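You operate a simulated robot arm through the tools that you are given. There is no shell and no other tool. Be economical: measure what you need, move in short steps, check, and stop when the job is done.

Carry out the task below with a simulated two-armed robot. There is one attempt and no reset: what you move stays moved.

TASK
Test the belt rig: hold the yellow controller and press its key once.
Fine: tighten the belt, shut the guard and turn the red isolator on first; turn it off once the lamp is green.

The check looks at the end state, three seconds after you hand in, the way a careful person would. Anything else that was tipped, shoved, dropped, spilled or broken makes it a failure.

THE ROBOT
Two 7-joint arms with two-finger parallel grippers on one trunk, on a base that drives. Base frame: it is fixed to the floor where the robot stands at the start and does not move with it; the origin is under the middle of the robot, x ahead of it, y to its left, z up. Units: mm, degrees, N and s.
The left shoulder is at the start at [70, 134, 1251], the right one opposite. With the tool pointing down near the work surface each hand reaches from about 100 to 640 mm from the robot's upright axis, wherever it stands, measured 20 degrees to its own side. Places, roughly: green key of the controller [800, 300, 1000]; guard of the belt rig [800, -100, 1200]; red isolator of the belt rig [700, 100, 900]. Payload 1.57 kg a hand.
The TCP of each hand is the grasp point between the finger pads, 30 mm short of the fingertips. In the tool frame z runs along the fingers and y along their closing line. The gripper opens to 80 mm. The fingers are 17 mm wide and 12 mm thick; the gripper's body (40 by 82 mm) begins 80 mm behind the TCP.
Orientation is told as [roll, pitch, yaw] about the base's x, y, z axes, in that order, counted from this pose: with the fingers straight down and closing along the base's y, the tool's x points along the base's -x, its y along +y and its z along -z.

THE INTERFACE
- The arms move only by the tool step_arm. It takes "left_plan", "right_plan" or both (then of equal length, played together; a hand with none holds still); each is a list of rows, each a list of 3 entries, a list of its own where there are three numbers: the shift along the base's x, y, z in units of 40 mm (1.0 is 40 mm), then the turn, a rotation vector about the base's x, y, z in units of 8 degrees (1.0 is 8 degrees), then the opening, from 0 (shut) to 1 (fully open). In form: [[[tx, ty, tz], [rx, ry, rz], gripper], ...]. A call has 1 to 20 rows; each row shifts and turns the commanded pose from where the row before left it. A call with a number of a shift or a turn outside -1 to 1 is refused whole. Each row takes 0.2 s and may step no farther than 50 mm and 8.6 degrees from the row before; otherwise, or with a gripper value out of range, the whole call is refused. A pose out of reach is approached as far as the arm can. The call stops where the force on the tool passes 90 N (or 10 N more than at its start, if that is more) or the arm is blocked; 0.2 s more then pass. The fingers move at their own pace (about 153 mm/s each) and stop on an object; they squeeze with about 30 N. The grip force told is the motor's: it shows also when the fingers shut on nothing. Time passes only in rows, and 0.2 s behind the last, so rows that do not move let the fingers close. It gives the time, the measured TCP pose, the force on the tool (base axes), the opening and the grip force at its end, in the units of the frame above (readings bear some noise), with the torque about the TCP (base axes, N m) and any sound that the robot's microphone picked up, and new pictures: "views" is both (left out), scene, wrist or none (wrist: the cameras of the hands that moved).
- Cameras (640 x 400 px; columns grow to the right, rows downward): "scene" is now at [132.3, 21.3, 1475.6]; the picture's right is [0.25, -0.97, 0.00], its down [-0.59, -0.15, -0.79] and it looks along [0.76, 0.20, -0.61] (base axes); focal length 269 px, centre (320, 200). "left" rides on the left gripper at [72, 7, -122] in its tool frame; the picture's right is [-0.09, 1.00, 0.00], its down [-0.84, -0.08, -0.54] and it looks along [-0.54, -0.05, 0.84] (tool axes); focal length 238 px, centre (320, 200). "right" rides on the right gripper at [72, -7, -122] in its tool frame; the picture's right is [0.09, 1.00, 0.00], its down [-0.84, 0.08, -0.54] and it looks along [-0.54, 0.05, 0.84] (tool axes); focal length 238 px, centre (320, 200). There is no depth. A picture from a camera that has moved, and an enlarged one, comes with that camera's place and axes in the base frame and with its lens.
- move_column(by): slides the trunk up (or, below 0, down) by that many mm; the arms and the scene camera ride with it, the base frame stays. It gives what a move gives, with no picture.
- roll_base(legs): drives the robot by 1 to 6 legs, each [ahead, left, turn to the left] in mm, mm and degrees, along the robot's own axes; the way and the turn of a leg run together, so that a leg with both is an arc; at most 1500 mm and 180 degrees a leg. The arms and the cameras ride along, it lands a little off, and it stops where it bumps. It gives what a move gives, and a new picture of the scene camera.
- pan_tilt(pan, tilt): turns the head with the scene camera to pan (to the left, within 86 degrees either way) and tilt (down, from -29 to 69), counted from straight ahead of the robot. It gives what a move gives, and a new picture of the scene camera.
- enlarge(camera, box): a new picture of the part [left, top, right, bottom] of that camera's present view, enlarged. The clock stands still meanwhile.
- sign_off(): hands the job in; it is judged then, once.

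Work in short steps. Places have to be worked out from the pictures, the camera data and where the tool is seen: move nearer, look again, correct. Check each grasp and each placing, and mend what went wrong. You have 120 turns and 260 pictures in all, those below and enlarged ones among them. Open the grippers and draw the arms clear of the work before you hand the job in, unless the task says otherwise; then end with one line.

The tools are called by a JSON object that holds its "op" and its "data". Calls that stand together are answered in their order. step_arm: Moves the arms, as the interface text tells. Its arguments: {"type":"object","properties":{"left_plan":{"type":"array"},"right_plan":{"type":"array"},"views":{"type":"string","enum":["both","scene","wrist","none"]}},"required":[]} The other tools are called the same way: move_column (by) slides the trunk up or down; roll_base (legs) drives the base; pan_tilt (pan, tilt) turns the head that bears the scene camera; enlarge (camera, box) takes an enlarged picture of a part of a camera's view; sign_off () hands the job in.

At the start:

```text
clock: 0.0
left_position: [477.2, 259.9, 1000.1]
left_ee_rot: [0.0, 0.0, 0.2]
left_contact_force: [0.2, -0.1, 0.1]
left_moment: [-0.01, 0.01, 0.02]
left_opening: 80.0
left_finger_force: 0.1
right_position: [427.4, -138.3, 1001.1]
right_ee_rot: [0.1, 0.0, 0.0]
right_contact_force: [0.6, 0.2, -0.7]
right_moment: [0.01, 0.0, -0.02]
right_opening: 80.0
right_finger_force: 0.0
trunk travel left (down, up): [-825.0, 115.0]
robot x, y, heading: [0.4, -0.8, 0.0]
head pan, tilt: [14.5, 37.8]
```

scene: 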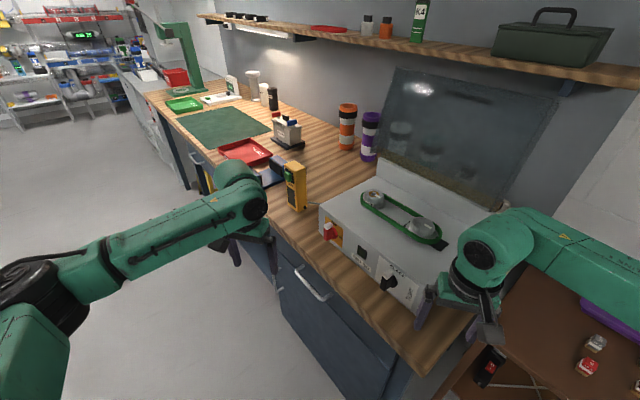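
right: 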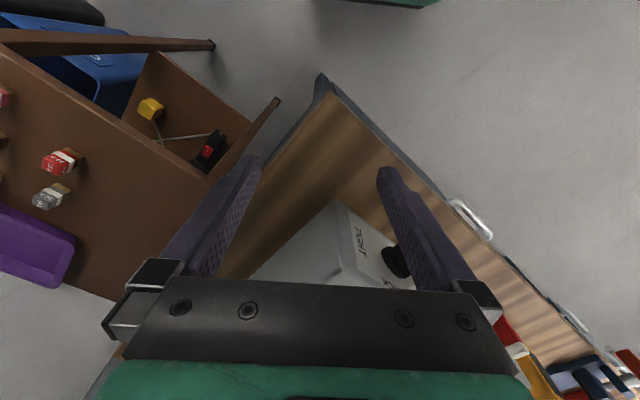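
left: 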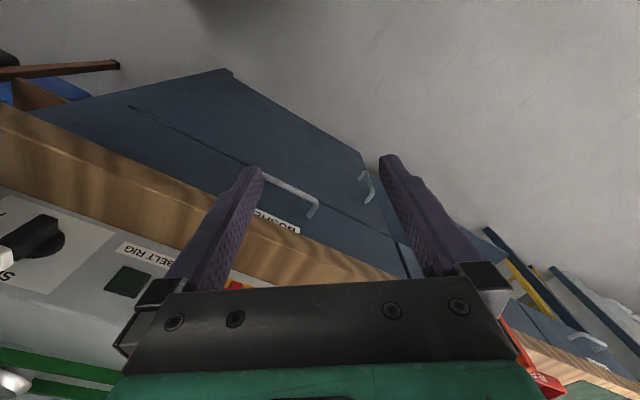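

I look closer at the rig and the controller to read labels before moving.

{"op": "enlarge", "data": {"camera": "scene", "box": [310, 180, 470, 310]}}

{"op": "enlarge", "data": {"camera": "scene", "box": [230, 100, 350, 220]}}

{"op": "enlarge", "data": {"camera": "scene", "box": [340, 50, 580, 220]}}

```text
3.08 times, centred on (390, 245) of scene
camera zoom: at [132.3, 21.3, 1475.6], right [0.25, -0.97, 0.0], down [-0.59, -0.15, -0.79], along [0.76, 0.2, -0.61], focal length 829 px, centre (105, 62)
```

zoom: 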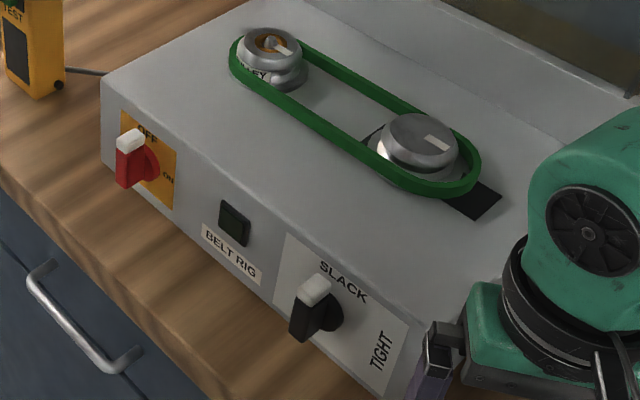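

```text
3.33 times, centred on (290, 160) of scene
camera zoom: at [132.3, 21.3, 1475.6], right [0.25, -0.97, 0.0], down [-0.59, -0.15, -0.79], along [0.76, 0.2, -0.61], focal length 898 px, centre (420, 333)
```

zoom: 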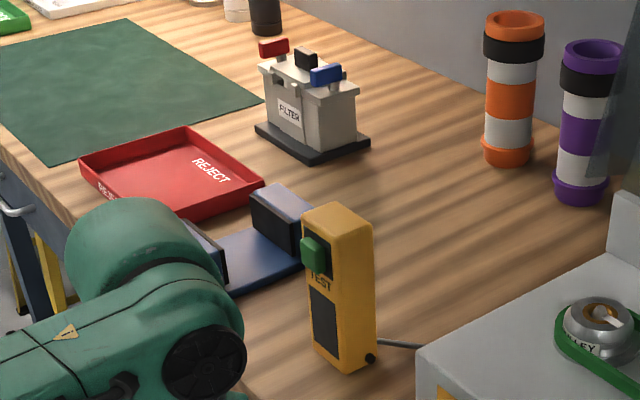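

```text
2.35 times, centred on (460, 135) of scene
camera zoom: at [132.3, 21.3, 1475.6], right [0.25, -0.97, 0.0], down [-0.59, -0.15, -0.79], along [0.76, 0.2, -0.61], focal length 634 px, centre (-9, 353)
```

zoom: 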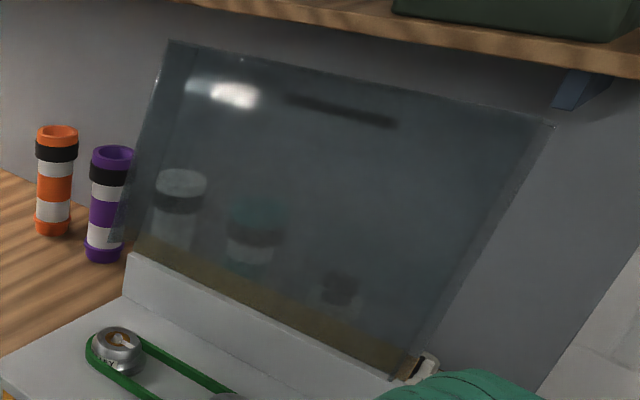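

The bench runs about 35° clockwise of the robot's frame, with the rig about 500 mm off its front. I raise and draw back both hands, so I can square up with the bench.

{"op": "step_arm", "data": {"left_plan": [[[-0.5, 0, 1], [0, 0, 0], 1], [[-0.5, 0, 1], [0, 0, 0], 1], [[-0.5, 0, 1], [0, 0, 0], 1], [[-0.5, 0, 1], [0, 0, 0], 1]], "right_plan": [[[-0.5, 0, 1], [0, 0, 0], 1], [[-0.5, 0, 1], [0, 0, 0], 1], [[-0.5, 0, 1], [0, 0, 0], 1], [[-0.5, 0, 1], [0, 0, 0], 1]], "views": "scene"}}

```text
clock: 1.0
left_position: [393.3, 261.2, 1160.0]
left_ee_rot: [0.0, 0.0, 0.1]
left_contact_force: [-1.1, -0.3, 0.9]
left_moment: [0.0, -0.03, 0.0]
left_opening: 80.1
left_finger_force: 0.1
right_position: [345.9, -137.1, 1160.5]
right_ee_rot: [0.1, -0.1, -0.1]
right_contact_force: [0.0, 0.5, 0.2]
right_moment: [0.05, -0.02, 0.01]
right_opening: 79.8
right_finger_force: 0.1
trunk travel left (down, up): [-825.0, 115.0]
robot x, y, heading: [3.0, -1.4, -0.2]
head pan, tilt: [14.5, 37.8]
camera scene: at [128.8, 21.4, 1475.9], right [0.25, -0.97, 0.0], down [-0.59, -0.15, -0.79], along [0.77, 0.2, -0.61], focal length 269 px, centre (320, 200)
```

scene: 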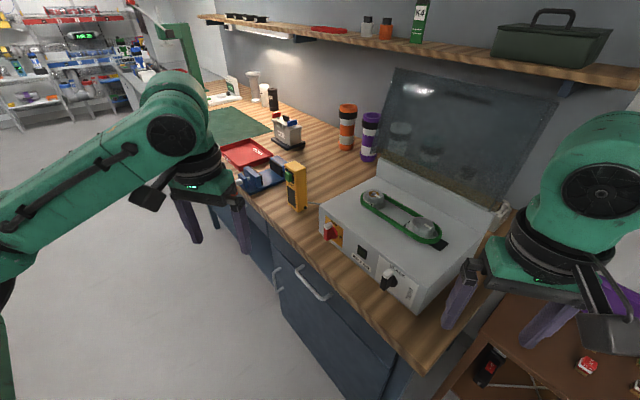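

Clear view. I turn right 35° and then slide left along the bench by 350 mm.

{"op": "roll_base", "data": {"legs": [[0, 0, -35], [0, 350, 0]]}}

{"op": "pan_tilt", "data": {"pan": 0, "tilt": 40}}

```text
clock: 4.9
left_position: [673.7, 272.4, 1159.2]
left_ee_rot: [0.0, -0.1, -34.9]
left_contact_force: [-0.4, 0.5, 0.2]
left_moment: [0.03, -0.02, 0.0]
left_opening: 79.9
left_finger_force: 0.1
right_position: [406.4, -25.2, 1159.4]
right_ee_rot: [0.2, 0.0, -34.8]
right_contact_force: [-0.6, -0.2, -0.6]
right_moment: [-0.01, -0.01, 0.0]
right_opening: 80.0
right_finger_force: 0.0
trunk travel left (down, up): [-825.0, 115.0]
robot x, y, heading: [197.8, 290.8, -35.0]
head pan, tilt: [14.5, 37.8]
camera scene: at [320.0, 226.8, 1475.7], right [-0.35, -0.94, 0.0], down [-0.57, 0.21, -0.79], along [0.74, -0.27, -0.61], focal length 269 px, centre (320, 200)
```

scene: 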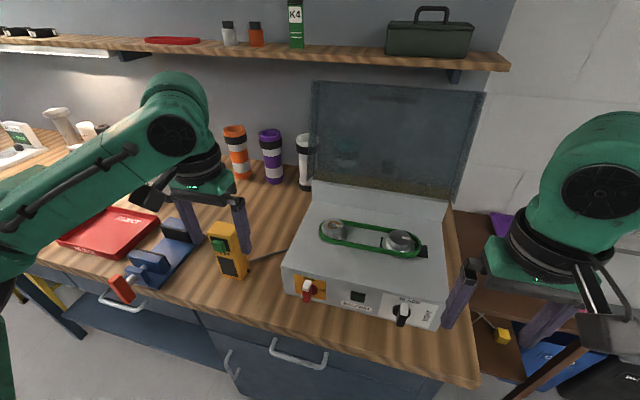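

```text
clock: 5.7
left_position: [675.5, 274.8, 1159.0]
left_ee_rot: [-0.2, 0.0, -34.8]
left_contact_force: [-0.6, 0.0, -0.6]
left_moment: [-0.03, -0.02, 0.04]
left_opening: 80.0
left_finger_force: 0.0
right_position: [407.8, -24.0, 1159.8]
right_ee_rot: [0.0, -0.1, -34.9]
right_contact_force: [0.0, 0.0, 0.0]
right_moment: [0.0, 0.01, 0.01]
right_opening: 80.0
right_finger_force: 0.1
trunk travel left (down, up): [-825.0, 115.0]
robot x, y, heading: [201.0, 285.3, -34.9]
head pan, tilt: [0.0, 40.0]
camera scene: at [310.3, 210.6, 1472.4], right [-0.57, -0.82, 0.0], down [-0.53, 0.37, -0.77], along [0.63, -0.44, -0.64], focal length 269 px, centre (320, 200)
```

scene: 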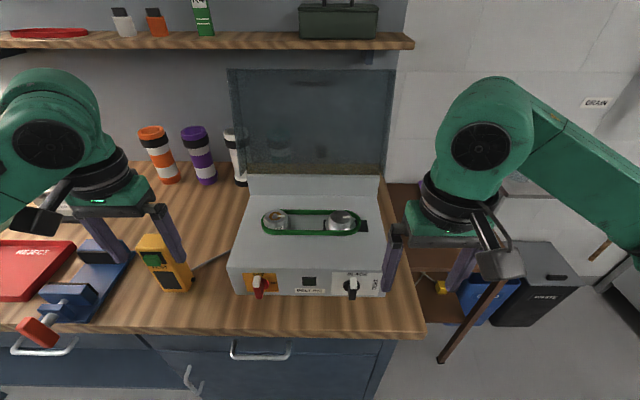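

Squared up well. I enlarge the rig for measurement.

{"op": "enlarge", "data": {"camera": "scene", "box": [220, 165, 420, 305]}}

{"op": "enlarge", "data": {"camera": "scene", "box": [210, 50, 410, 190]}}

{"op": "enlarge", "data": {"camera": "right", "box": [0, 0, 640, 400]}}

{"op": "enlarge", "data": {"camera": "left", "box": [0, 0, 640, 400]}}

```text
2.86 times, centred on (320, 235) of scene
camera zoom: at [310.3, 210.6, 1472.4], right [-0.57, -0.82, 0.0], down [-0.53, 0.37, -0.77], along [0.63, -0.44, -0.64], focal length 770 px, centre (320, 100)
```

zoom: 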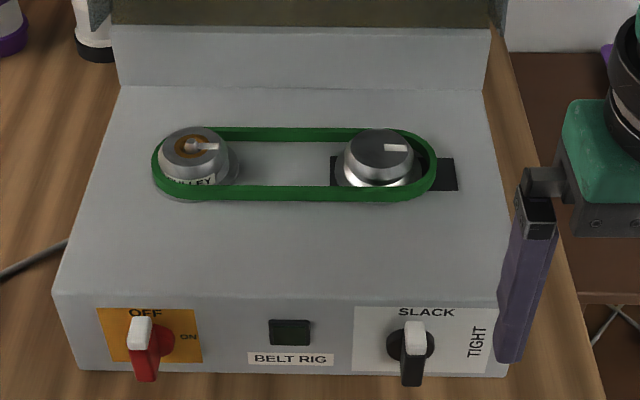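

```text
2.86 times, centred on (310, 120) of scene
camera zoom: at [310.3, 210.6, 1472.4], right [-0.57, -0.82, 0.0], down [-0.53, 0.37, -0.77], along [0.63, -0.44, -0.64], focal length 770 px, centre (349, 429)
```

zoom: 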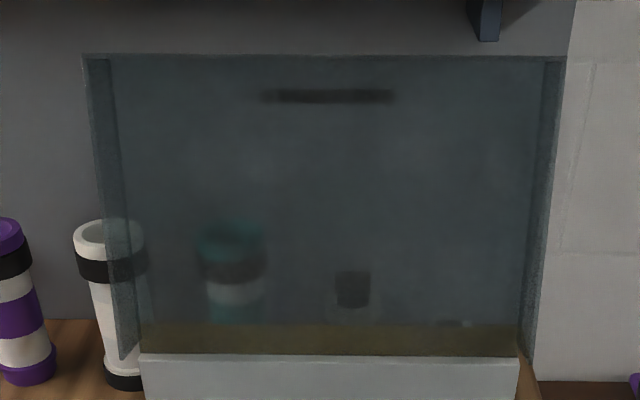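

```text
1.00 times, centred on (320, 200) of right (not enlarged: the box is as wide or as high as the picture)
camera zoom: at [343.8, 12.4, 1284.0], right [0.49, 0.87, 0.0], down [0.73, -0.42, 0.54], along [0.47, -0.27, -0.84], focal length 238 px, centre (320, 200)
```

zoom: 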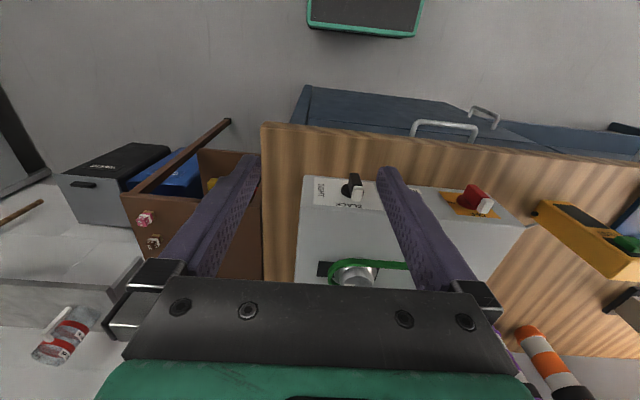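

```text
1.00 times, centred on (320, 200) of left (not enlarged: the box is as wide or as high as the picture)
camera zoom: at [620.6, 321.1, 1281.7], right [0.64, 0.76, 0.0], down [0.64, -0.54, 0.54], along [0.41, -0.35, -0.84], focal length 238 px, centre (320, 200)
```

zoom: 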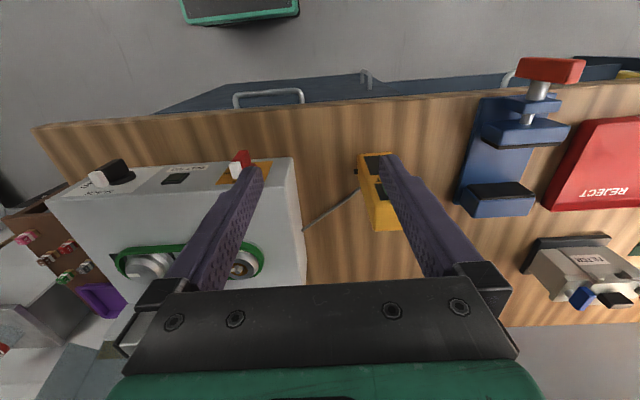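

I want better triangulation of the front face; I enlarge both wrist views on it.

{"op": "enlarge", "data": {"camera": "right", "box": [260, 150, 540, 300]}}

{"op": "enlarge", "data": {"camera": "left", "box": [30, 120, 330, 290]}}

```text
2.29 times, centred on (400, 225) of right
camera zoom: at [343.8, 12.4, 1284.0], right [0.49, 0.87, 0.0], down [0.73, -0.42, 0.54], along [0.47, -0.27, -0.84], focal length 545 px, centre (137, 143)
```

zoom: 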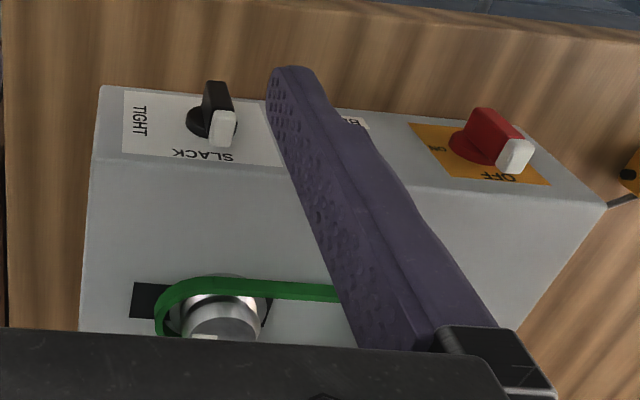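

```text
2.13 times, centred on (180, 205) of left
camera zoom: at [620.6, 321.1, 1281.7], right [0.64, 0.76, 0.0], down [0.64, -0.54, 0.54], along [0.41, -0.35, -0.84], focal length 508 px, centre (619, 189)
```

zoom: 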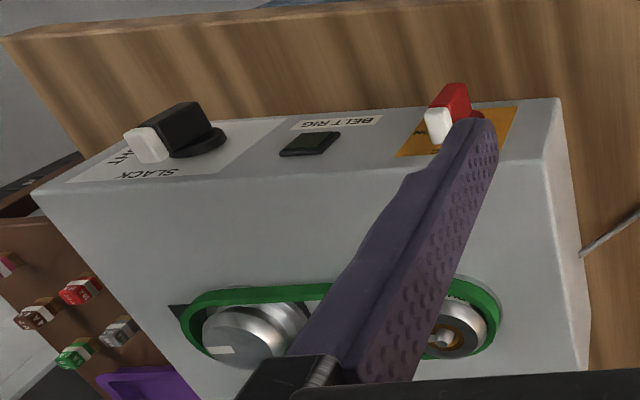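

The face of the rig is vertical at about 475 mm ahead of the robot (local), z 881–996. The levers point up, with pivots near z 938, v = +132 (isolator) and v = -67 (tension). I bring the right hand, closed, above-left of the tension lever.

{"op": "step_arm", "data": {"right_plan": [[[0.74, 0.118, -0.55], [0, 0, 0], 0], [[0.74, 0.118, -0.55], [0, 0, 0], 0], [[0.74, 0.118, -0.55], [0, 0, 0], 0], [[0.74, 0.118, -0.55], [0, 0, 0], 0], [[0.74, 0.118, -0.55], [0, 0, 0], 0], [[0, 0, 0], [0, 0, 0], 0]]}}

{"op": "enlarge", "data": {"camera": "scene", "box": [220, 165, 420, 305]}}

```text
clock: 7.1
left_position: [674.1, 276.0, 1159.1]
left_ee_rot: [0.0, -0.1, -34.8]
left_contact_force: [0.6, -0.6, -1.2]
left_moment: [-0.01, 0.0, -0.01]
left_opening: 80.0
left_finger_force: 0.0
right_position: [554.7, -0.5, 1049.0]
right_ee_rot: [0.2, 0.0, -34.9]
right_contact_force: [-0.1, -0.5, -0.7]
right_moment: [-0.03, -0.01, -0.03]
right_opening: 0.0
right_finger_force: 20.7
trunk travel left (down, up): [-825.0, 115.0]
robot x, y, heading: [202.7, 286.0, -35.1]
head pan, tilt: [0.0, 40.0]
camera scene: at [309.0, 209.9, 1472.5], right [-0.57, -0.82, 0.0], down [-0.53, 0.37, -0.77], along [0.63, -0.44, -0.64], focal length 269 px, centre (320, 200)
camera right: at [490.7, 35.3, 1173.4], right [0.49, 0.87, 0.0], down [0.73, -0.42, 0.54], along [0.47, -0.27, -0.84], focal length 238 px, centre (320, 200)
```

scene: 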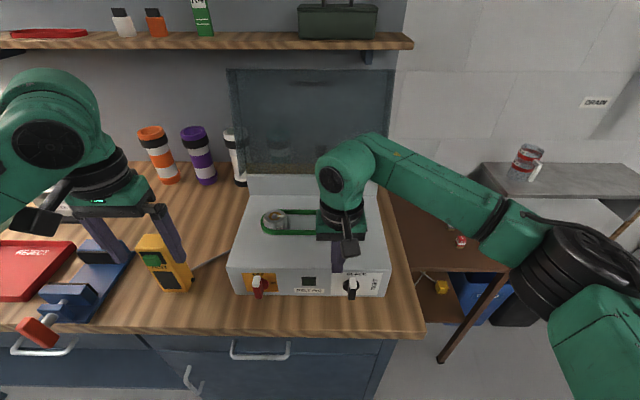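
right: 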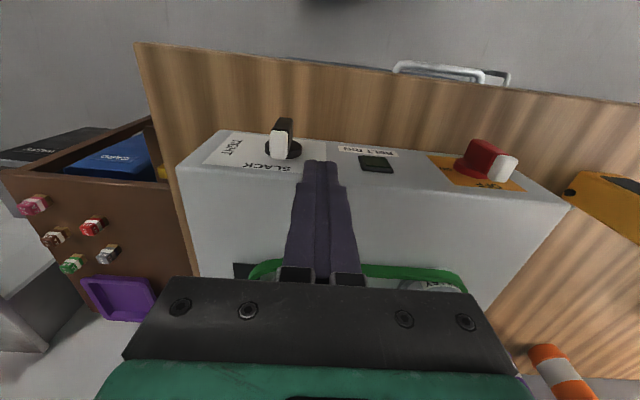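

```text
2.86 times, centred on (320, 235) of scene
camera zoom: at [309.0, 209.9, 1472.5], right [-0.57, -0.82, 0.0], down [-0.53, 0.37, -0.77], along [0.63, -0.44, -0.64], focal length 770 px, centre (320, 100)
```

zoom: 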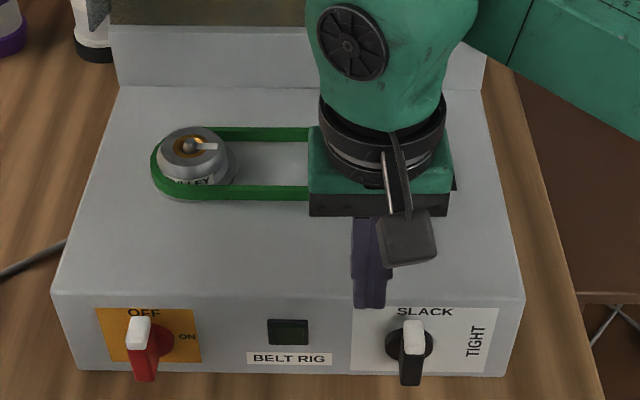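

The hand is at local (453,-32,1049), left of the lever (v -66), as planned. I descend and push the lever's tip to the right, then look.

{"op": "step_arm", "data": {"right_plan": [[[0.03, -0.03, -0.72], [0, 0, 0], 0], [[0, 0, -0.72], [0, 0, 0], 0], [[-0.183, -0.261, 0], [0, 0, 0], 0], [[-0.183, -0.261, 0], [0, 0, 0], 0], [[-0.183, -0.261, 0], [0, 0, 0], 0], [[-0.183, -0.261, 0], [0, 0, 0], 0], [[0, 0, 0], [0, 0, 0], 0]]}}

{"op": "enlarge", "data": {"camera": "scene", "box": [220, 165, 420, 305]}}

```text
clock: 8.7
left_position: [676.5, 274.5, 1158.6]
left_ee_rot: [-0.2, -0.1, -34.8]
left_contact_force: [-1.1, -0.1, 0.3]
left_moment: [-0.02, 0.04, 0.01]
left_opening: 80.2
left_finger_force: 0.1
right_position: [527.7, -44.3, 991.8]
right_ee_rot: [0.0, 0.2, -35.0]
right_contact_force: [-0.3, 0.2, 0.4]
right_moment: [0.0, -0.02, -0.01]
right_opening: 0.2
right_finger_force: 21.2
trunk travel left (down, up): [-825.0, 115.0]
robot x, y, heading: [199.7, 288.3, -34.7]
head pan, tilt: [0.0, 40.0]
camera scene: at [310.3, 210.3, 1472.4], right [-0.57, -0.82, 0.0], down [-0.53, 0.37, -0.77], along [0.63, -0.44, -0.64], focal length 269 px, centre (320, 200)
camera right: at [463.5, -7.7, 1116.0], right [0.5, 0.87, 0.0], down [0.73, -0.42, 0.54], along [0.47, -0.27, -0.84], focal length 238 px, centre (320, 200)
```

scene: 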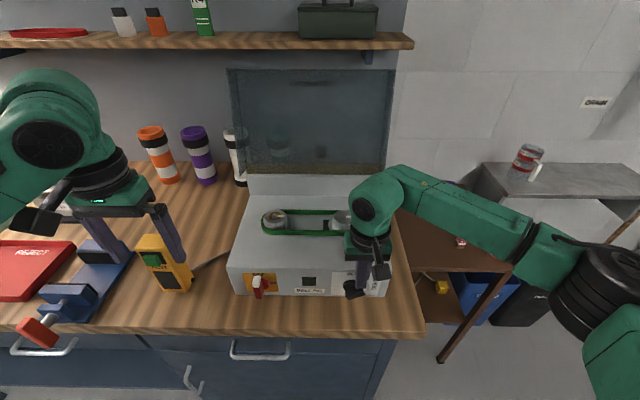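
right: 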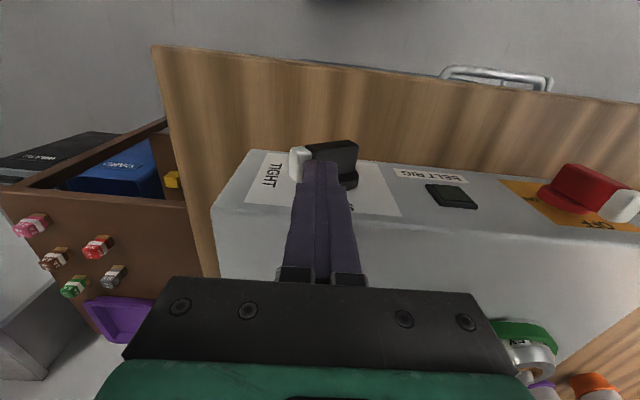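

```text
2.86 times, centred on (320, 235) of scene
camera zoom: at [310.3, 210.3, 1472.4], right [-0.57, -0.82, 0.0], down [-0.53, 0.37, -0.77], along [0.63, -0.44, -0.64], focal length 770 px, centre (320, 100)
```

zoom: 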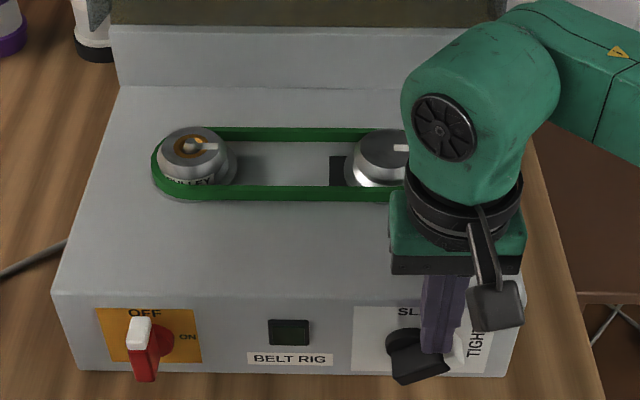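

The lever has swung most of the way. I press gently down to finish the quarter turn.

{"op": "step_arm", "data": {"right_plan": [[[-0.05, -0.07, -0.2], [0, 0, 0], 0], [[-0.05, -0.07, -0.2], [0, 0, 0], 0], [[0, 0, 0], [0, 0, 0], 0]], "views": "wrist"}}

```text
clock: 9.5
left_position: [676.1, 274.9, 1158.4]
left_ee_rot: [0.0, -0.1, -34.8]
left_contact_force: [0.4, -0.9, 0.4]
left_moment: [0.03, 0.0, -0.02]
left_opening: 79.7
left_finger_force: 0.0
right_position: [522.6, -48.5, 976.1]
right_ee_rot: [0.1, 0.0, -35.0]
right_contact_force: [-0.7, -2.0, 1.7]
right_moment: [-0.09, 0.03, -0.04]
right_opening: 0.0
right_finger_force: 21.6
trunk travel left (down, up): [-825.0, 115.0]
robot x, y, heading: [198.5, 283.0, -35.0]
head pan, tilt: [0.0, 40.0]
camera right: at [458.9, -13.2, 1099.9], right [0.49, 0.87, 0.0], down [0.73, -0.42, 0.54], along [0.47, -0.27, -0.84], focal length 238 px, centre (320, 200)
```

right: 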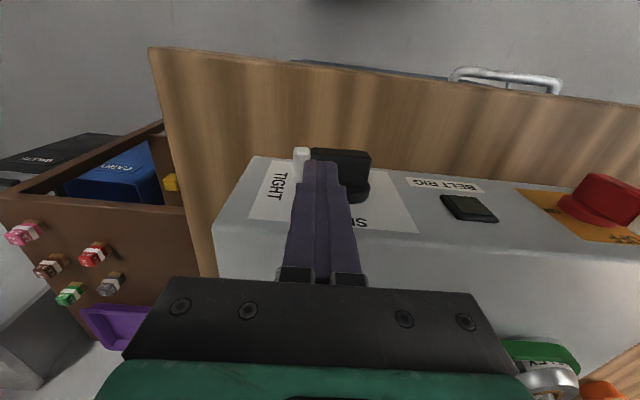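

Light contact only; I lift off and check the lever's angle.

{"op": "step_arm", "data": {"right_plan": [[[-0.1, 0, 0.9], [0, 0, 0], 0], [[-0.5, 0.3, 0.9], [0, 0, 0], 0], [[-0.5, 0.3, 0.9], [0, 0, 0], 0]], "views": "wrist"}}

{"op": "enlarge", "data": {"camera": "scene", "box": [220, 165, 420, 305]}}

```text
clock: 10.3
left_position: [674.9, 276.5, 1160.4]
left_ee_rot: [0.1, 0.1, -34.8]
left_contact_force: [-0.1, 0.3, -0.4]
left_moment: [-0.02, -0.05, -0.01]
left_opening: 80.1
left_finger_force: 0.1
right_position: [476.9, -25.3, 1084.2]
right_ee_rot: [0.1, 0.0, -34.9]
right_contact_force: [0.4, -0.1, 0.5]
right_moment: [-0.01, -0.04, 0.0]
right_opening: 0.0
right_finger_force: 21.3
trunk travel left (down, up): [-825.0, 115.0]
robot x, y, heading: [201.8, 287.6, -35.1]
head pan, tilt: [0.0, 40.0]
camera right: at [414.7, 11.1, 1208.4], right [0.49, 0.87, 0.0], down [0.73, -0.42, 0.54], along [0.47, -0.27, -0.84], focal length 238 px, centre (320, 200)
```

right: 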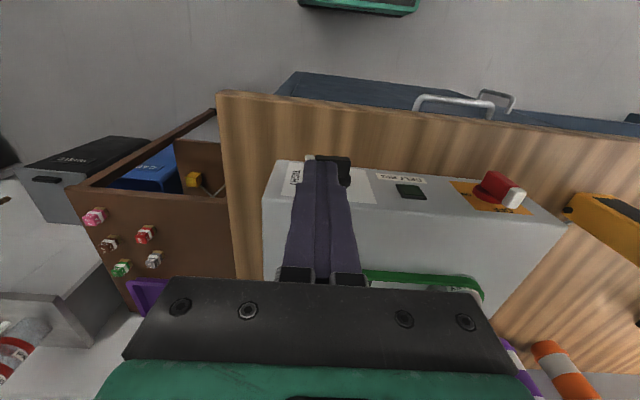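

```text
2.86 times, centred on (320, 235) of scene
camera zoom: at [309.0, 210.8, 1472.5], right [-0.57, -0.82, 0.0], down [-0.53, 0.37, -0.77], along [0.63, -0.44, -0.64], focal length 770 px, centre (320, 100)
```

zoom: 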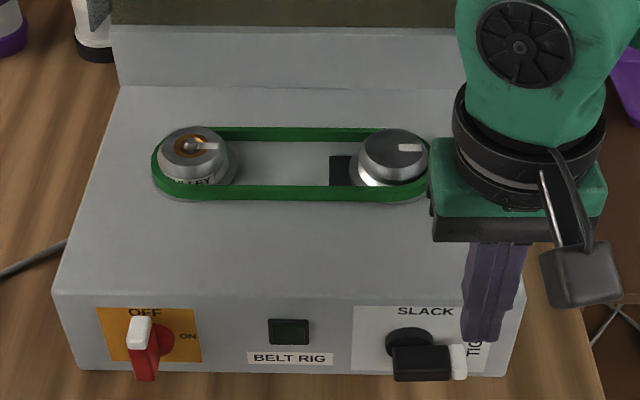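

The lever is horizontal at TIGHT and the right pulley moved outwards. Next is the guard (open, tilted back ~17°). I raise the trunk 100 mm for reach and for parallax on the shelf and guard, and tilt the head up.

{"op": "move_column", "data": {"by": 100}}

{"op": "pan_tilt", "data": {"pan": 0, "tilt": 25}}

{"op": "enlarge", "data": {"camera": "scene", "box": [200, 60, 440, 220]}}

```text
clock: 11.6
left_position: [676.2, 275.5, 1259.1]
left_ee_rot: [0.0, -0.1, -34.8]
left_contact_force: [-0.1, 0.1, 0.1]
left_moment: [-0.01, 0.01, 0.0]
left_opening: 80.2
left_finger_force: 0.1
right_position: [479.7, -26.1, 1182.7]
right_ee_rot: [0.2, 0.0, -34.9]
right_contact_force: [-0.2, -0.5, 0.4]
right_moment: [0.0, 0.02, 0.02]
right_opening: 0.0
right_finger_force: 21.8
trunk travel left (down, up): [-925.0, 15.0]
robot x, y, heading: [200.4, 289.5, -34.9]
head pan, tilt: [0.0, 40.0]
```

```text
clock: 12.4
left_position: [675.8, 273.3, 1259.1]
left_ee_rot: [0.0, 0.1, -34.8]
left_contact_force: [-0.2, 0.4, -0.2]
left_moment: [-0.01, -0.01, -0.01]
left_opening: 80.3
left_finger_force: 0.1
right_position: [479.8, -26.2, 1184.2]
right_ee_rot: [0.1, 0.0, -34.9]
right_contact_force: [0.9, -0.5, -0.2]
right_moment: [0.0, 0.02, -0.05]
right_opening: 0.1
right_finger_force: 21.8
trunk travel left (down, up): [-925.0, 15.0]
robot x, y, heading: [197.9, 288.7, -35.0]
head pan, tilt: [0.0, 25.0]
camera scene: at [316.0, 205.9, 1595.6], right [-0.57, -0.82, 0.0], down [-0.35, 0.24, -0.91], along [0.74, -0.52, -0.42], focal length 269 px, centre (320, 200)
```

scene: 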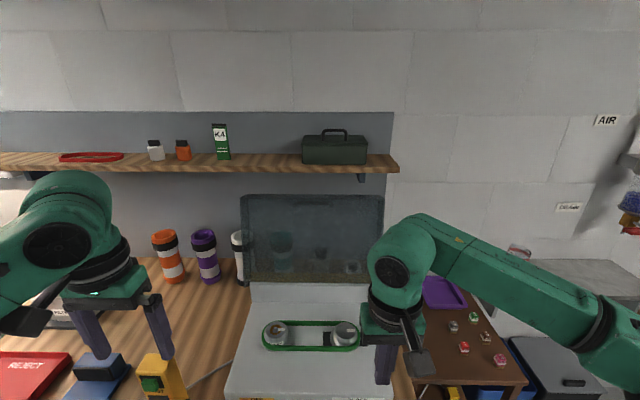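

```text
2.50 times, centred on (320, 140) of scene
camera zoom: at [316.0, 205.9, 1595.6], right [-0.57, -0.82, 0.0], down [-0.35, 0.24, -0.91], along [0.74, -0.52, -0.42], focal length 674 px, centre (320, 350)
```

zoom: 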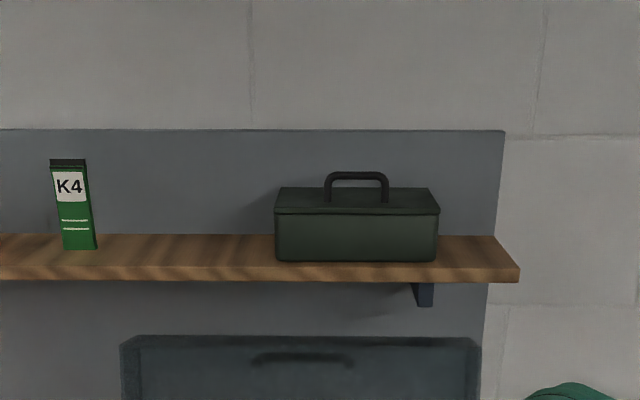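

The guard's front rim is at local (737, z1320), its back top edge at about (805, z1302), 60+ mm clear of the shelf. I bring the left hand, shut and pitched 45° forward, up to hook behind the top edge.

{"op": "step_arm", "data": {"left_plan": [[[0.379, -0.843, 0.503], [-0.402, -0.576, 0], 0], [[0.379, -0.843, 0.503], [-0.402, -0.576, 0], 0], [[0.379, -0.843, 0.503], [-0.402, -0.576, 0], 0], [[0.379, -0.843, 0.503], [-0.402, -0.576, 0], 0], [[0.379, -0.843, 0.503], [-0.402, -0.576, 0], 0], [[0.379, -0.843, 0.503], [-0.402, -0.576, 0], 0], [[0.379, -0.843, 0.503], [-0.402, -0.576, 0], 0], [[0.379, -0.843, 0.503], [-0.402, -0.576, 0], 0]]}}

```text
clock: 14.2
left_position: [797.0, 2.7, 1419.3]
left_ee_rot: [-0.1, -45.0, -34.7]
left_contact_force: [0.4, -0.7, 0.3]
left_moment: [0.04, -0.04, 0.01]
left_opening: 0.0
left_finger_force: 21.1
right_position: [478.3, -28.0, 1182.4]
right_ee_rot: [0.1, 0.1, -34.9]
right_contact_force: [-0.7, -0.1, -0.7]
right_moment: [0.01, -0.05, -0.06]
right_opening: 0.0
right_finger_force: 21.7
trunk travel left (down, up): [-925.0, 15.0]
robot x, y, heading: [198.7, 285.7, -34.7]
head pan, tilt: [0.0, 25.0]
camera scene: at [315.3, 203.3, 1595.6], right [-0.57, -0.82, 0.0], down [-0.35, 0.24, -0.91], along [0.74, -0.52, -0.42], focal length 269 px, centre (320, 200)
camera left: at [688.5, 86.3, 1456.0], right [0.62, 0.78, 0.07], down [0.13, -0.18, 0.97], along [0.77, -0.6, -0.21], focal length 238 px, centre (320, 200)
```

scene: 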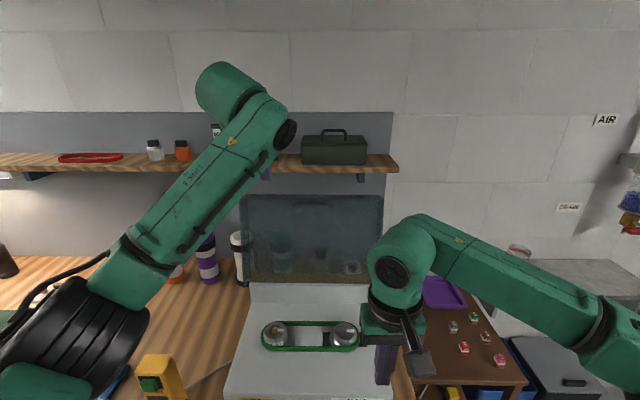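
left: 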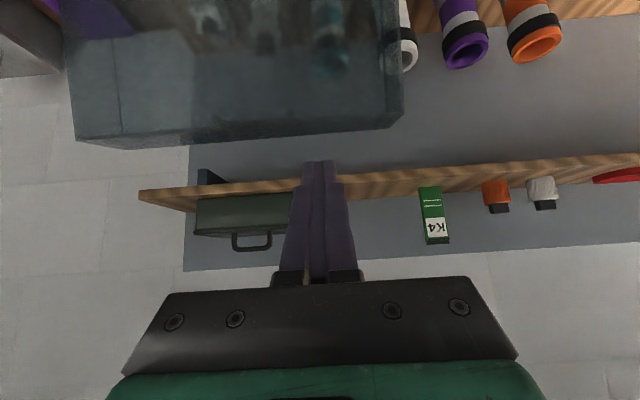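

Aligned with the guard's left part (v≈110), clear above it. I go forward 170 mm at this height, then look.

{"op": "step_arm", "data": {"left_plan": [[[0.871, -0.608, 0], [0, 0, 0], 0], [[0.871, -0.608, 0], [0, 0, 0], 0], [[0.871, -0.608, 0], [0, 0, 0], 0], [[0.871, -0.608, 0], [0, 0, 0], 0], [[0, 0, -0.5], [0, 0, 0], 0]]}}

```text
clock: 15.4
left_position: [854.7, -31.1, 1390.7]
left_ee_rot: [-0.1, -44.9, -34.8]
left_contact_force: [-0.2, 0.2, 0.0]
left_moment: [0.03, 0.0, 0.01]
left_opening: 0.0
left_finger_force: 21.0
left hand out of reach, approached as far as the arm can: row 2, 3, 4
right_position: [481.3, -27.3, 1183.3]
right_ee_rot: [0.2, 0.1, -35.0]
right_contact_force: [1.1, -0.8, -0.4]
right_moment: [0.02, -0.01, 0.02]
right_opening: 0.1
right_finger_force: 21.2
trunk travel left (down, up): [-925.0, 15.0]
robot x, y, heading: [204.4, 291.5, -34.9]
head pan, tilt: [0.0, 25.0]
camera scene: at [318.1, 204.4, 1595.5], right [-0.57, -0.82, 0.0], down [-0.35, 0.24, -0.91], along [0.74, -0.52, -0.42], focal length 269 px, centre (320, 200)
camera left: at [746.0, 51.5, 1426.1], right [0.62, 0.78, 0.06], down [0.13, -0.18, 0.97], along [0.77, -0.6, -0.21], focal length 238 px, centre (320, 200)
```

scene: 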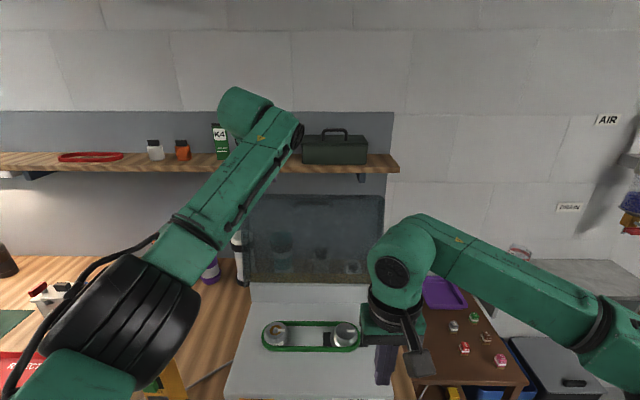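
left: 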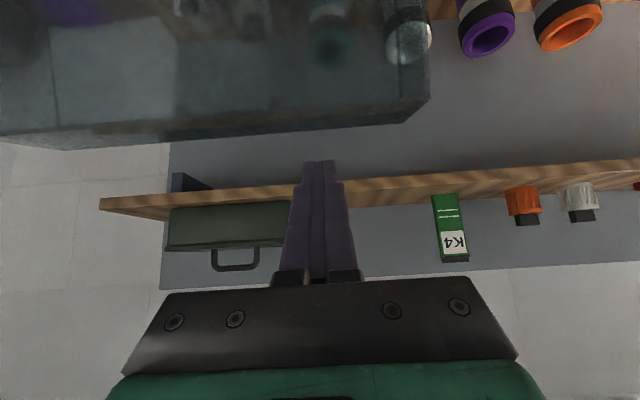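

The arm is 100 mm short of reach. I drive forward 100 mm in two careful legs (cabinet is at ~390 mm, the hands stay clear of everything at these heights).

{"op": "roll_base", "data": {"legs": [[50, 0, 0], [50, 0, 0]]}}

{"op": "enlarge", "data": {"camera": "left", "box": [0, 0, 640, 400]}}

```text
clock: 16.9
left_position: [924.5, -80.8, 1397.8]
left_ee_rot: [-0.1, -45.5, -34.8]
left_contact_force: [-0.5, 0.0, 1.0]
left_moment: [-0.03, -0.03, 0.0]
left_opening: 0.1
left_finger_force: 21.1
right_position: [553.6, -78.0, 1188.0]
right_ee_rot: [0.1, -0.6, -34.9]
right_contact_force: [-1.1, 0.5, -0.1]
right_moment: [-0.06, -0.06, -0.02]
right_opening: 0.2
right_finger_force: 21.5
trunk travel left (down, up): [-925.0, 15.0]
robot x, y, heading: [285.9, 228.8, -34.8]
head pan, tilt: [0.0, 25.0]
camera scene: at [386.4, 156.6, 1597.1], right [-0.57, -0.82, 0.0], down [-0.34, 0.24, -0.91], along [0.75, -0.52, -0.41], focal length 269 px, centre (320, 200)
```

scene: 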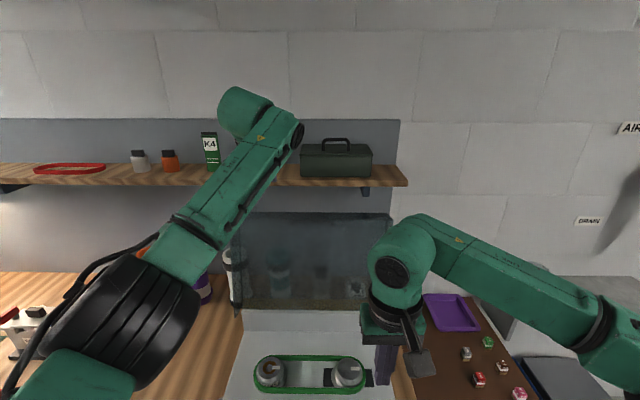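

```text
1.00 times, centred on (320, 200) of left (not enlarged: the box is as wide or as high as the picture)
camera zoom: at [815.7, 2.4, 1432.9], right [0.62, 0.78, 0.06], down [0.12, -0.18, 0.98], along [0.77, -0.6, -0.2], focal length 238 px, centre (320, 200)
```

zoom: 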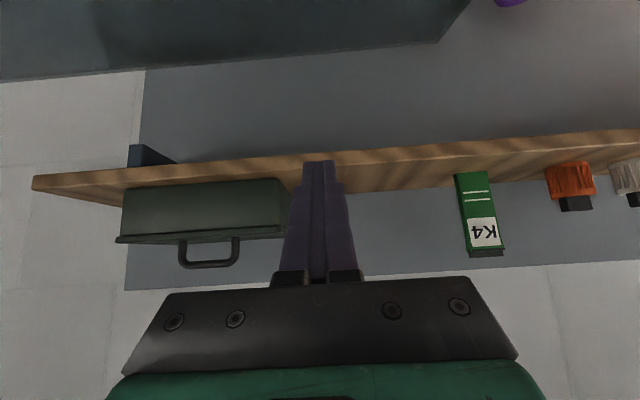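

The hands read a 0.6° pitch after the drive; I check whether it's a transient or a contact of the base.

{"op": "step_arm", "data": {"left_plan": [[[0, 0, 0], [0, 0, 0], 0], [[0, 0, 0], [0, 0, 0], 0]], "views": "none"}}

```text
clock: 17.4
left_position: [932.5, -85.5, 1391.7]
left_ee_rot: [-0.1, -45.0, -34.9]
left_contact_force: [0.3, 0.2, 0.7]
left_moment: [0.03, 0.01, 0.0]
left_opening: 0.2
left_finger_force: 21.5
right_position: [558.9, -82.6, 1184.8]
right_ee_rot: [0.1, -0.1, -34.8]
right_contact_force: [0.2, -0.4, 0.6]
right_moment: [-0.04, -0.02, 0.01]
right_opening: 0.0
right_finger_force: 21.0
trunk travel left (down, up): [-925.0, 15.0]
robot x, y, heading: [283.3, 231.2, -35.0]
head pan, tilt: [0.0, 25.0]
```

Settled; it was only a transient. The TCP is at local (812, 115, 1392) and the guard's back top corner at about (803, z1302). I lower the fingers behind the top edge.

{"op": "step_arm", "data": {"left_plan": [[[0.2, -0.14, -0.4], [0, 0, 0], 0], [[0.1, -0.07, -0.7], [0, 0, 0], 0], [[0, 0, -0.7], [0, 0, 0], 0]]}}

```text
clock: 18.2
left_position: [947.1, -94.7, 1320.1]
left_ee_rot: [-0.1, -45.1, -34.8]
left_contact_force: [-0.1, 0.2, 0.9]
left_moment: [-0.01, -0.01, 0.02]
left_opening: 0.0
left_finger_force: 21.5
right_position: [561.2, -83.0, 1185.5]
right_ee_rot: [-0.1, -0.1, -34.9]
right_contact_force: [-1.4, 0.2, 0.4]
right_moment: [0.0, -0.01, 0.03]
right_opening: 0.0
right_finger_force: 21.3
trunk travel left (down, up): [-925.0, 15.0]
robot x, y, heading: [281.1, 232.1, -34.9]
head pan, tilt: [0.0, 25.0]
camera scene: at [397.5, 150.1, 1595.9], right [-0.57, -0.82, 0.0], down [-0.35, 0.24, -0.91], along [0.74, -0.52, -0.42], focal length 269 px, centre (320, 200)
camera left: at [838.0, -12.0, 1355.9], right [0.62, 0.78, 0.06], down [0.13, -0.18, 0.98], along [0.77, -0.6, -0.21], focal length 238 px, centre (320, 200)
```

scene: 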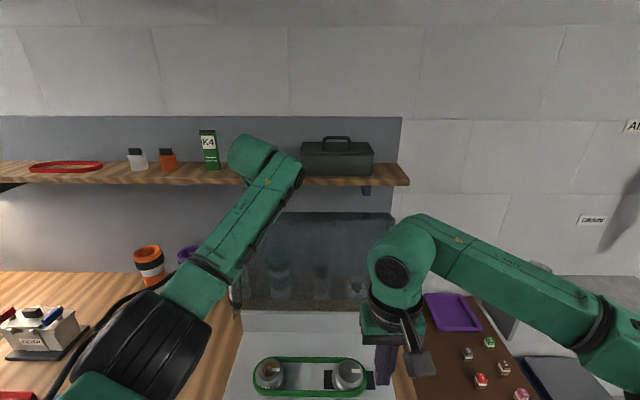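
left: 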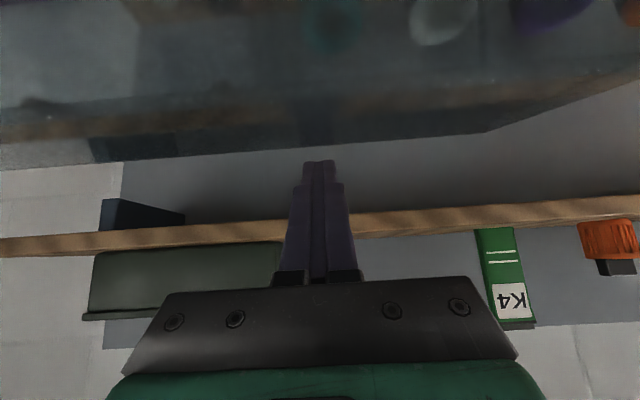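

The fingers are over and behind the edge. I lower 20 mm more and pull back ~50 mm toward the robot, watching force, to feel the hinge.

{"op": "step_arm", "data": {"left_plan": [[[0, 0, -0.5], [0, 0, 0], 0], [[-0.3, 0.21, 0], [0, 0, 0], 0], [[-0.3, 0.21, 0], [0, 0, 0], 0], [[-0.3, 0.21, 0], [0, 0, 0], 0]]}}

{"op": "step_arm", "data": {"left_plan": [[[-0.3, 0.21, 0], [0, 0, 0], 0], [[0, 0, 0], [0, 0, 0], 0]]}}

```text
clock: 19.2
left_position: [911.0, -71.4, 1297.9]
left_ee_rot: [-0.2, -44.9, -34.8]
left_contact_force: [-0.1, -1.0, 0.4]
left_moment: [-0.02, -0.01, -0.02]
left_opening: 0.1
left_finger_force: 21.2
right_position: [561.3, -83.7, 1183.4]
right_ee_rot: [0.1, 0.1, -34.9]
right_contact_force: [0.5, -0.1, 0.0]
right_moment: [0.0, 0.01, 0.0]
right_opening: 0.0
right_finger_force: 21.7
trunk travel left (down, up): [-925.0, 15.0]
robot x, y, heading: [284.4, 229.8, -34.8]
head pan, tilt: [0.0, 25.0]
camera scene: at [398.4, 148.4, 1595.5], right [-0.57, -0.82, 0.0], down [-0.35, 0.24, -0.91], along [0.74, -0.52, -0.42], focal length 269 px, centre (320, 200)
camera left: at [802.0, 11.8, 1334.9], right [0.62, 0.78, 0.06], down [0.13, -0.18, 0.97], along [0.77, -0.6, -0.21], focal length 238 px, centre (320, 200)
```

scene: 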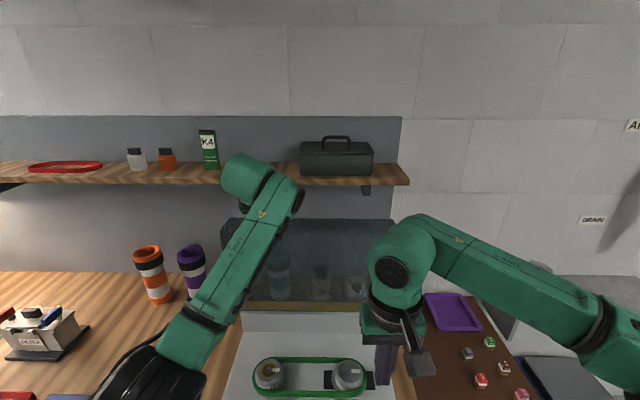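
left: 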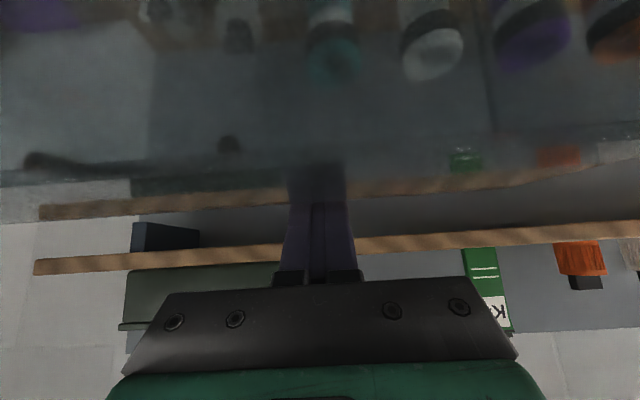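

```text
clock: 19.9
left_position: [897.6, -62.5, 1299.1]
left_ee_rot: [-0.1, -45.0, -34.8]
left_contact_force: [0.4, 1.2, -0.5]
left_moment: [-0.01, 0.0, 0.02]
left_opening: 0.0
left_finger_force: 21.2
right_position: [562.2, -83.0, 1184.4]
right_ee_rot: [0.0, 0.1, -34.9]
right_contact_force: [-0.4, 0.3, 0.4]
right_moment: [-0.02, 0.01, -0.01]
right_opening: 0.0
right_finger_force: 21.3
trunk travel left (down, up): [-925.0, 15.0]
robot x, y, heading: [282.1, 232.9, -35.0]
head pan, tilt: [0.0, 25.0]
camera scene: at [397.7, 148.8, 1595.7], right [-0.57, -0.82, 0.0], down [-0.35, 0.24, -0.91], along [0.74, -0.52, -0.42], focal length 269 px, centre (320, 200)
camera left: at [789.4, 20.3, 1335.4], right [0.62, 0.78, 0.06], down [0.13, -0.18, 0.97], along [0.77, -0.6, -0.21], focal length 238 px, centre (320, 200)
```

scene: 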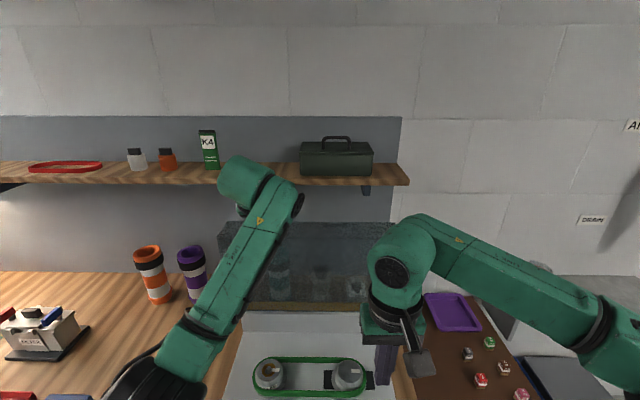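
left: 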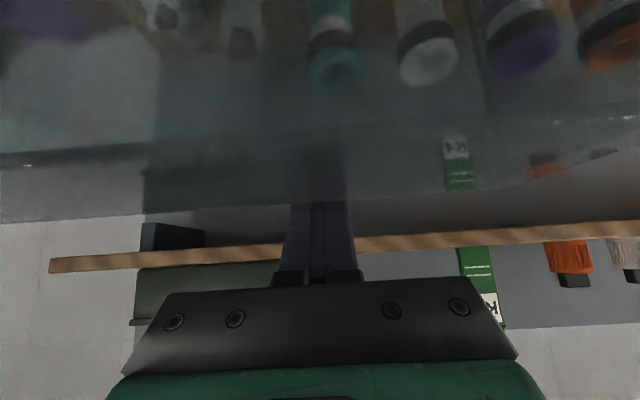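

The guard follows with almost no force. I ease the hook 20 mm back to see if the guard stays by itself (friction) or falls back.

{"op": "step_arm", "data": {"left_plan": [[[0.41, -0.286, 0], [0, 0, 0], 0], [[0, 0, 0], [0, 0, 0], 0], [[0, 0, 0], [0, 0, 0], 0], [[0, 0, 0], [0, 0, 0], 0]]}}

```text
clock: 20.9
left_position: [914.1, -74.5, 1299.8]
left_ee_rot: [-0.1, -45.0, -34.7]
left_contact_force: [0.2, -0.9, 0.4]
left_moment: [0.0, 0.0, 0.01]
left_opening: 0.0
left_finger_force: 20.7
right_position: [561.8, -83.4, 1183.4]
right_ee_rot: [0.0, 0.0, -34.9]
right_contact_force: [0.2, 0.2, -0.1]
right_moment: [0.02, 0.04, 0.02]
right_opening: 0.1
right_finger_force: 21.3
trunk travel left (down, up): [-925.0, 15.0]
robot x, y, heading: [281.9, 232.8, -34.7]
head pan, tilt: [0.0, 25.0]
camera scene: at [397.8, 148.5, 1595.7], right [-0.57, -0.82, 0.0], down [-0.35, 0.24, -0.91], along [0.74, -0.52, -0.42], focal length 269 px, centre (320, 200)
camera left: at [805.8, 8.4, 1335.6], right [0.62, 0.78, 0.06], down [0.13, -0.18, 0.98], along [0.77, -0.6, -0.21], focal length 238 px, centre (320, 200)
```

scene: 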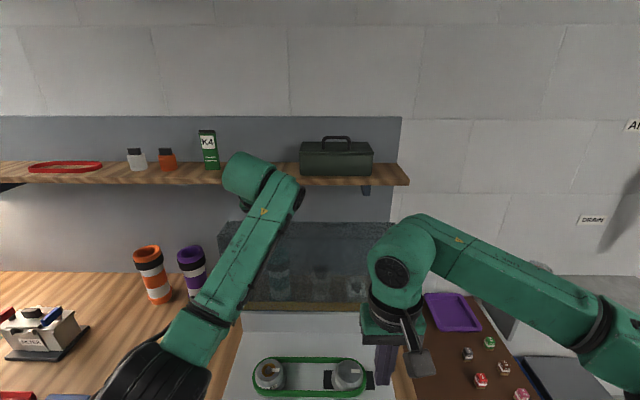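
left: 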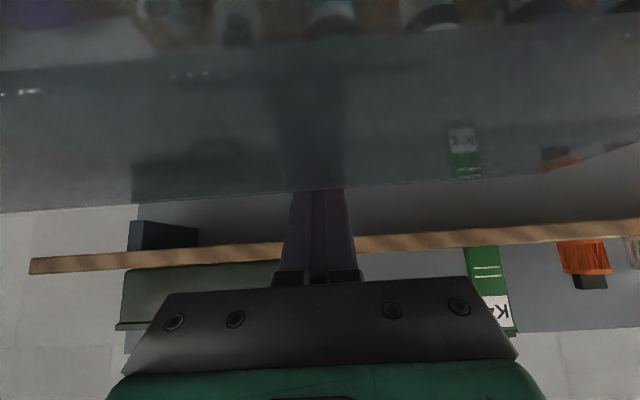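

It stays where I leave it: a friction hinge. I pull the guard on along its arc (hinge ≈ local u 731, z 1065) to ~40° forward, while the right hand lifts back out of the way.

{"op": "step_arm", "data": {"left_plan": [[[-0.41, 0.286, 0.05], [0, 0, 0], 0], [[-0.41, 0.286, 0.05], [0, 0, 0], 0], [[-0.441, 0.307, -0.05], [0, 0, 0], 0], [[-0.441, 0.307, -0.05], [0, 0, 0], 0], [[-0.43, 0.3, -0.14], [0, 0, 0], 0], [[-0.43, 0.3, -0.14], [0, 0, 0], 0], [[-0.4, 0.279, -0.225], [0, 0, 0], 0], [[-0.4, 0.279, -0.225], [0, 0, 0], 0], [[-0.297, 0.207, -0.25], [0, 0, 0], 0], [[-0.297, 0.207, -0.25], [0, 0, 0], 0]], "right_plan": [[[-0.3, 0.21, 0.6], [0, 0, 0], 0], [[-0.3, 0.21, 0.6], [0, 0, 0], 0], [[-0.3, 0.21, 0.6], [0, 0, 0], 0], [[-0.3, 0.21, 0.6], [0, 0, 0], 0], [[-0.3, 0.21, 0.5], [0, 0, 0], 0], [[-0.3, 0.21, 0.5], [0, 0, 0], 0], [[-0.3, 0.21, 0.4], [0, 0, 0], 0], [[0, 0, 0], [0, 0, 0], 0], [[0, 0, 0], [0, 0, 0], 0], [[0, 0, 0], [0, 0, 0], 0]]}}

```text
clock: 23.1
left_position: [754.9, 38.5, 1251.0]
left_ee_rot: [-0.2, -45.1, -34.8]
left_contact_force: [0.0, 0.2, 0.5]
left_moment: [0.01, 0.01, 0.03]
left_opening: 0.0
left_finger_force: 21.7
right_position: [477.7, -23.8, 1335.6]
right_ee_rot: [0.1, 0.0, -34.8]
right_contact_force: [0.3, -0.2, -0.4]
right_moment: [0.03, -0.02, -0.01]
right_opening: 0.0
right_finger_force: 21.1
trunk travel left (down, up): [-925.0, 15.0]
robot x, y, heading: [283.0, 232.5, -35.0]
head pan, tilt: [0.0, 25.0]
camera scene: at [396.9, 149.4, 1595.9], right [-0.57, -0.82, 0.0], down [-0.35, 0.24, -0.91], along [0.74, -0.52, -0.42], focal length 269 px, centre (320, 200)
camera right: at [414.0, 11.9, 1460.8], right [0.49, 0.87, 0.0], down [0.73, -0.42, 0.54], along [0.47, -0.27, -0.84], focal length 238 px, centre (320, 200)
camera left: at [647.3, 120.8, 1285.9], right [0.62, 0.78, 0.06], down [0.13, -0.18, 0.98], along [0.77, -0.6, -0.21], focal length 238 px, centre (320, 200)
```

scene: 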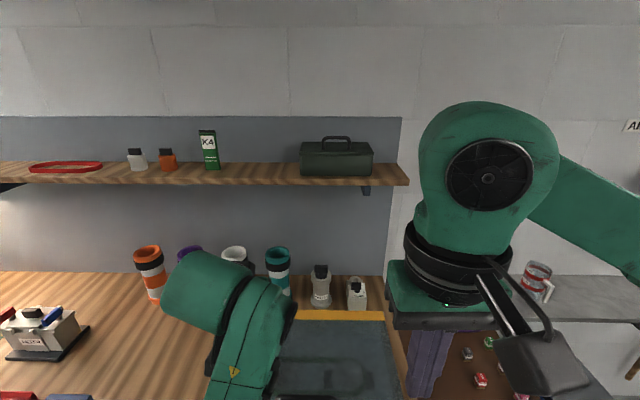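
right: 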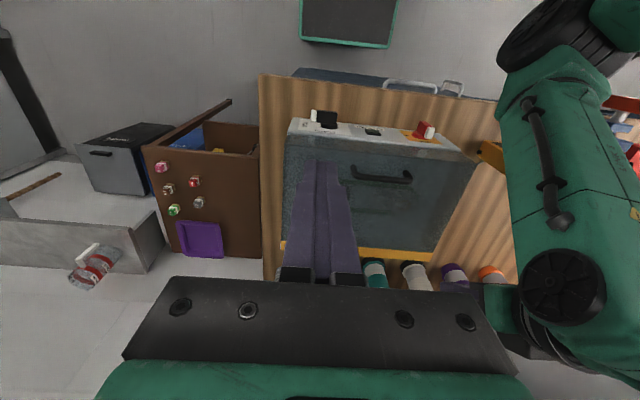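
left: 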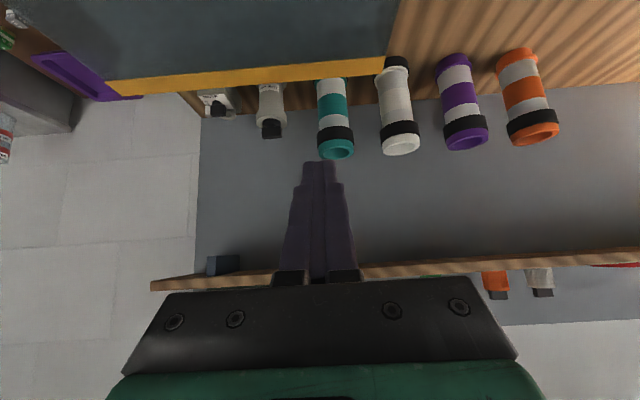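

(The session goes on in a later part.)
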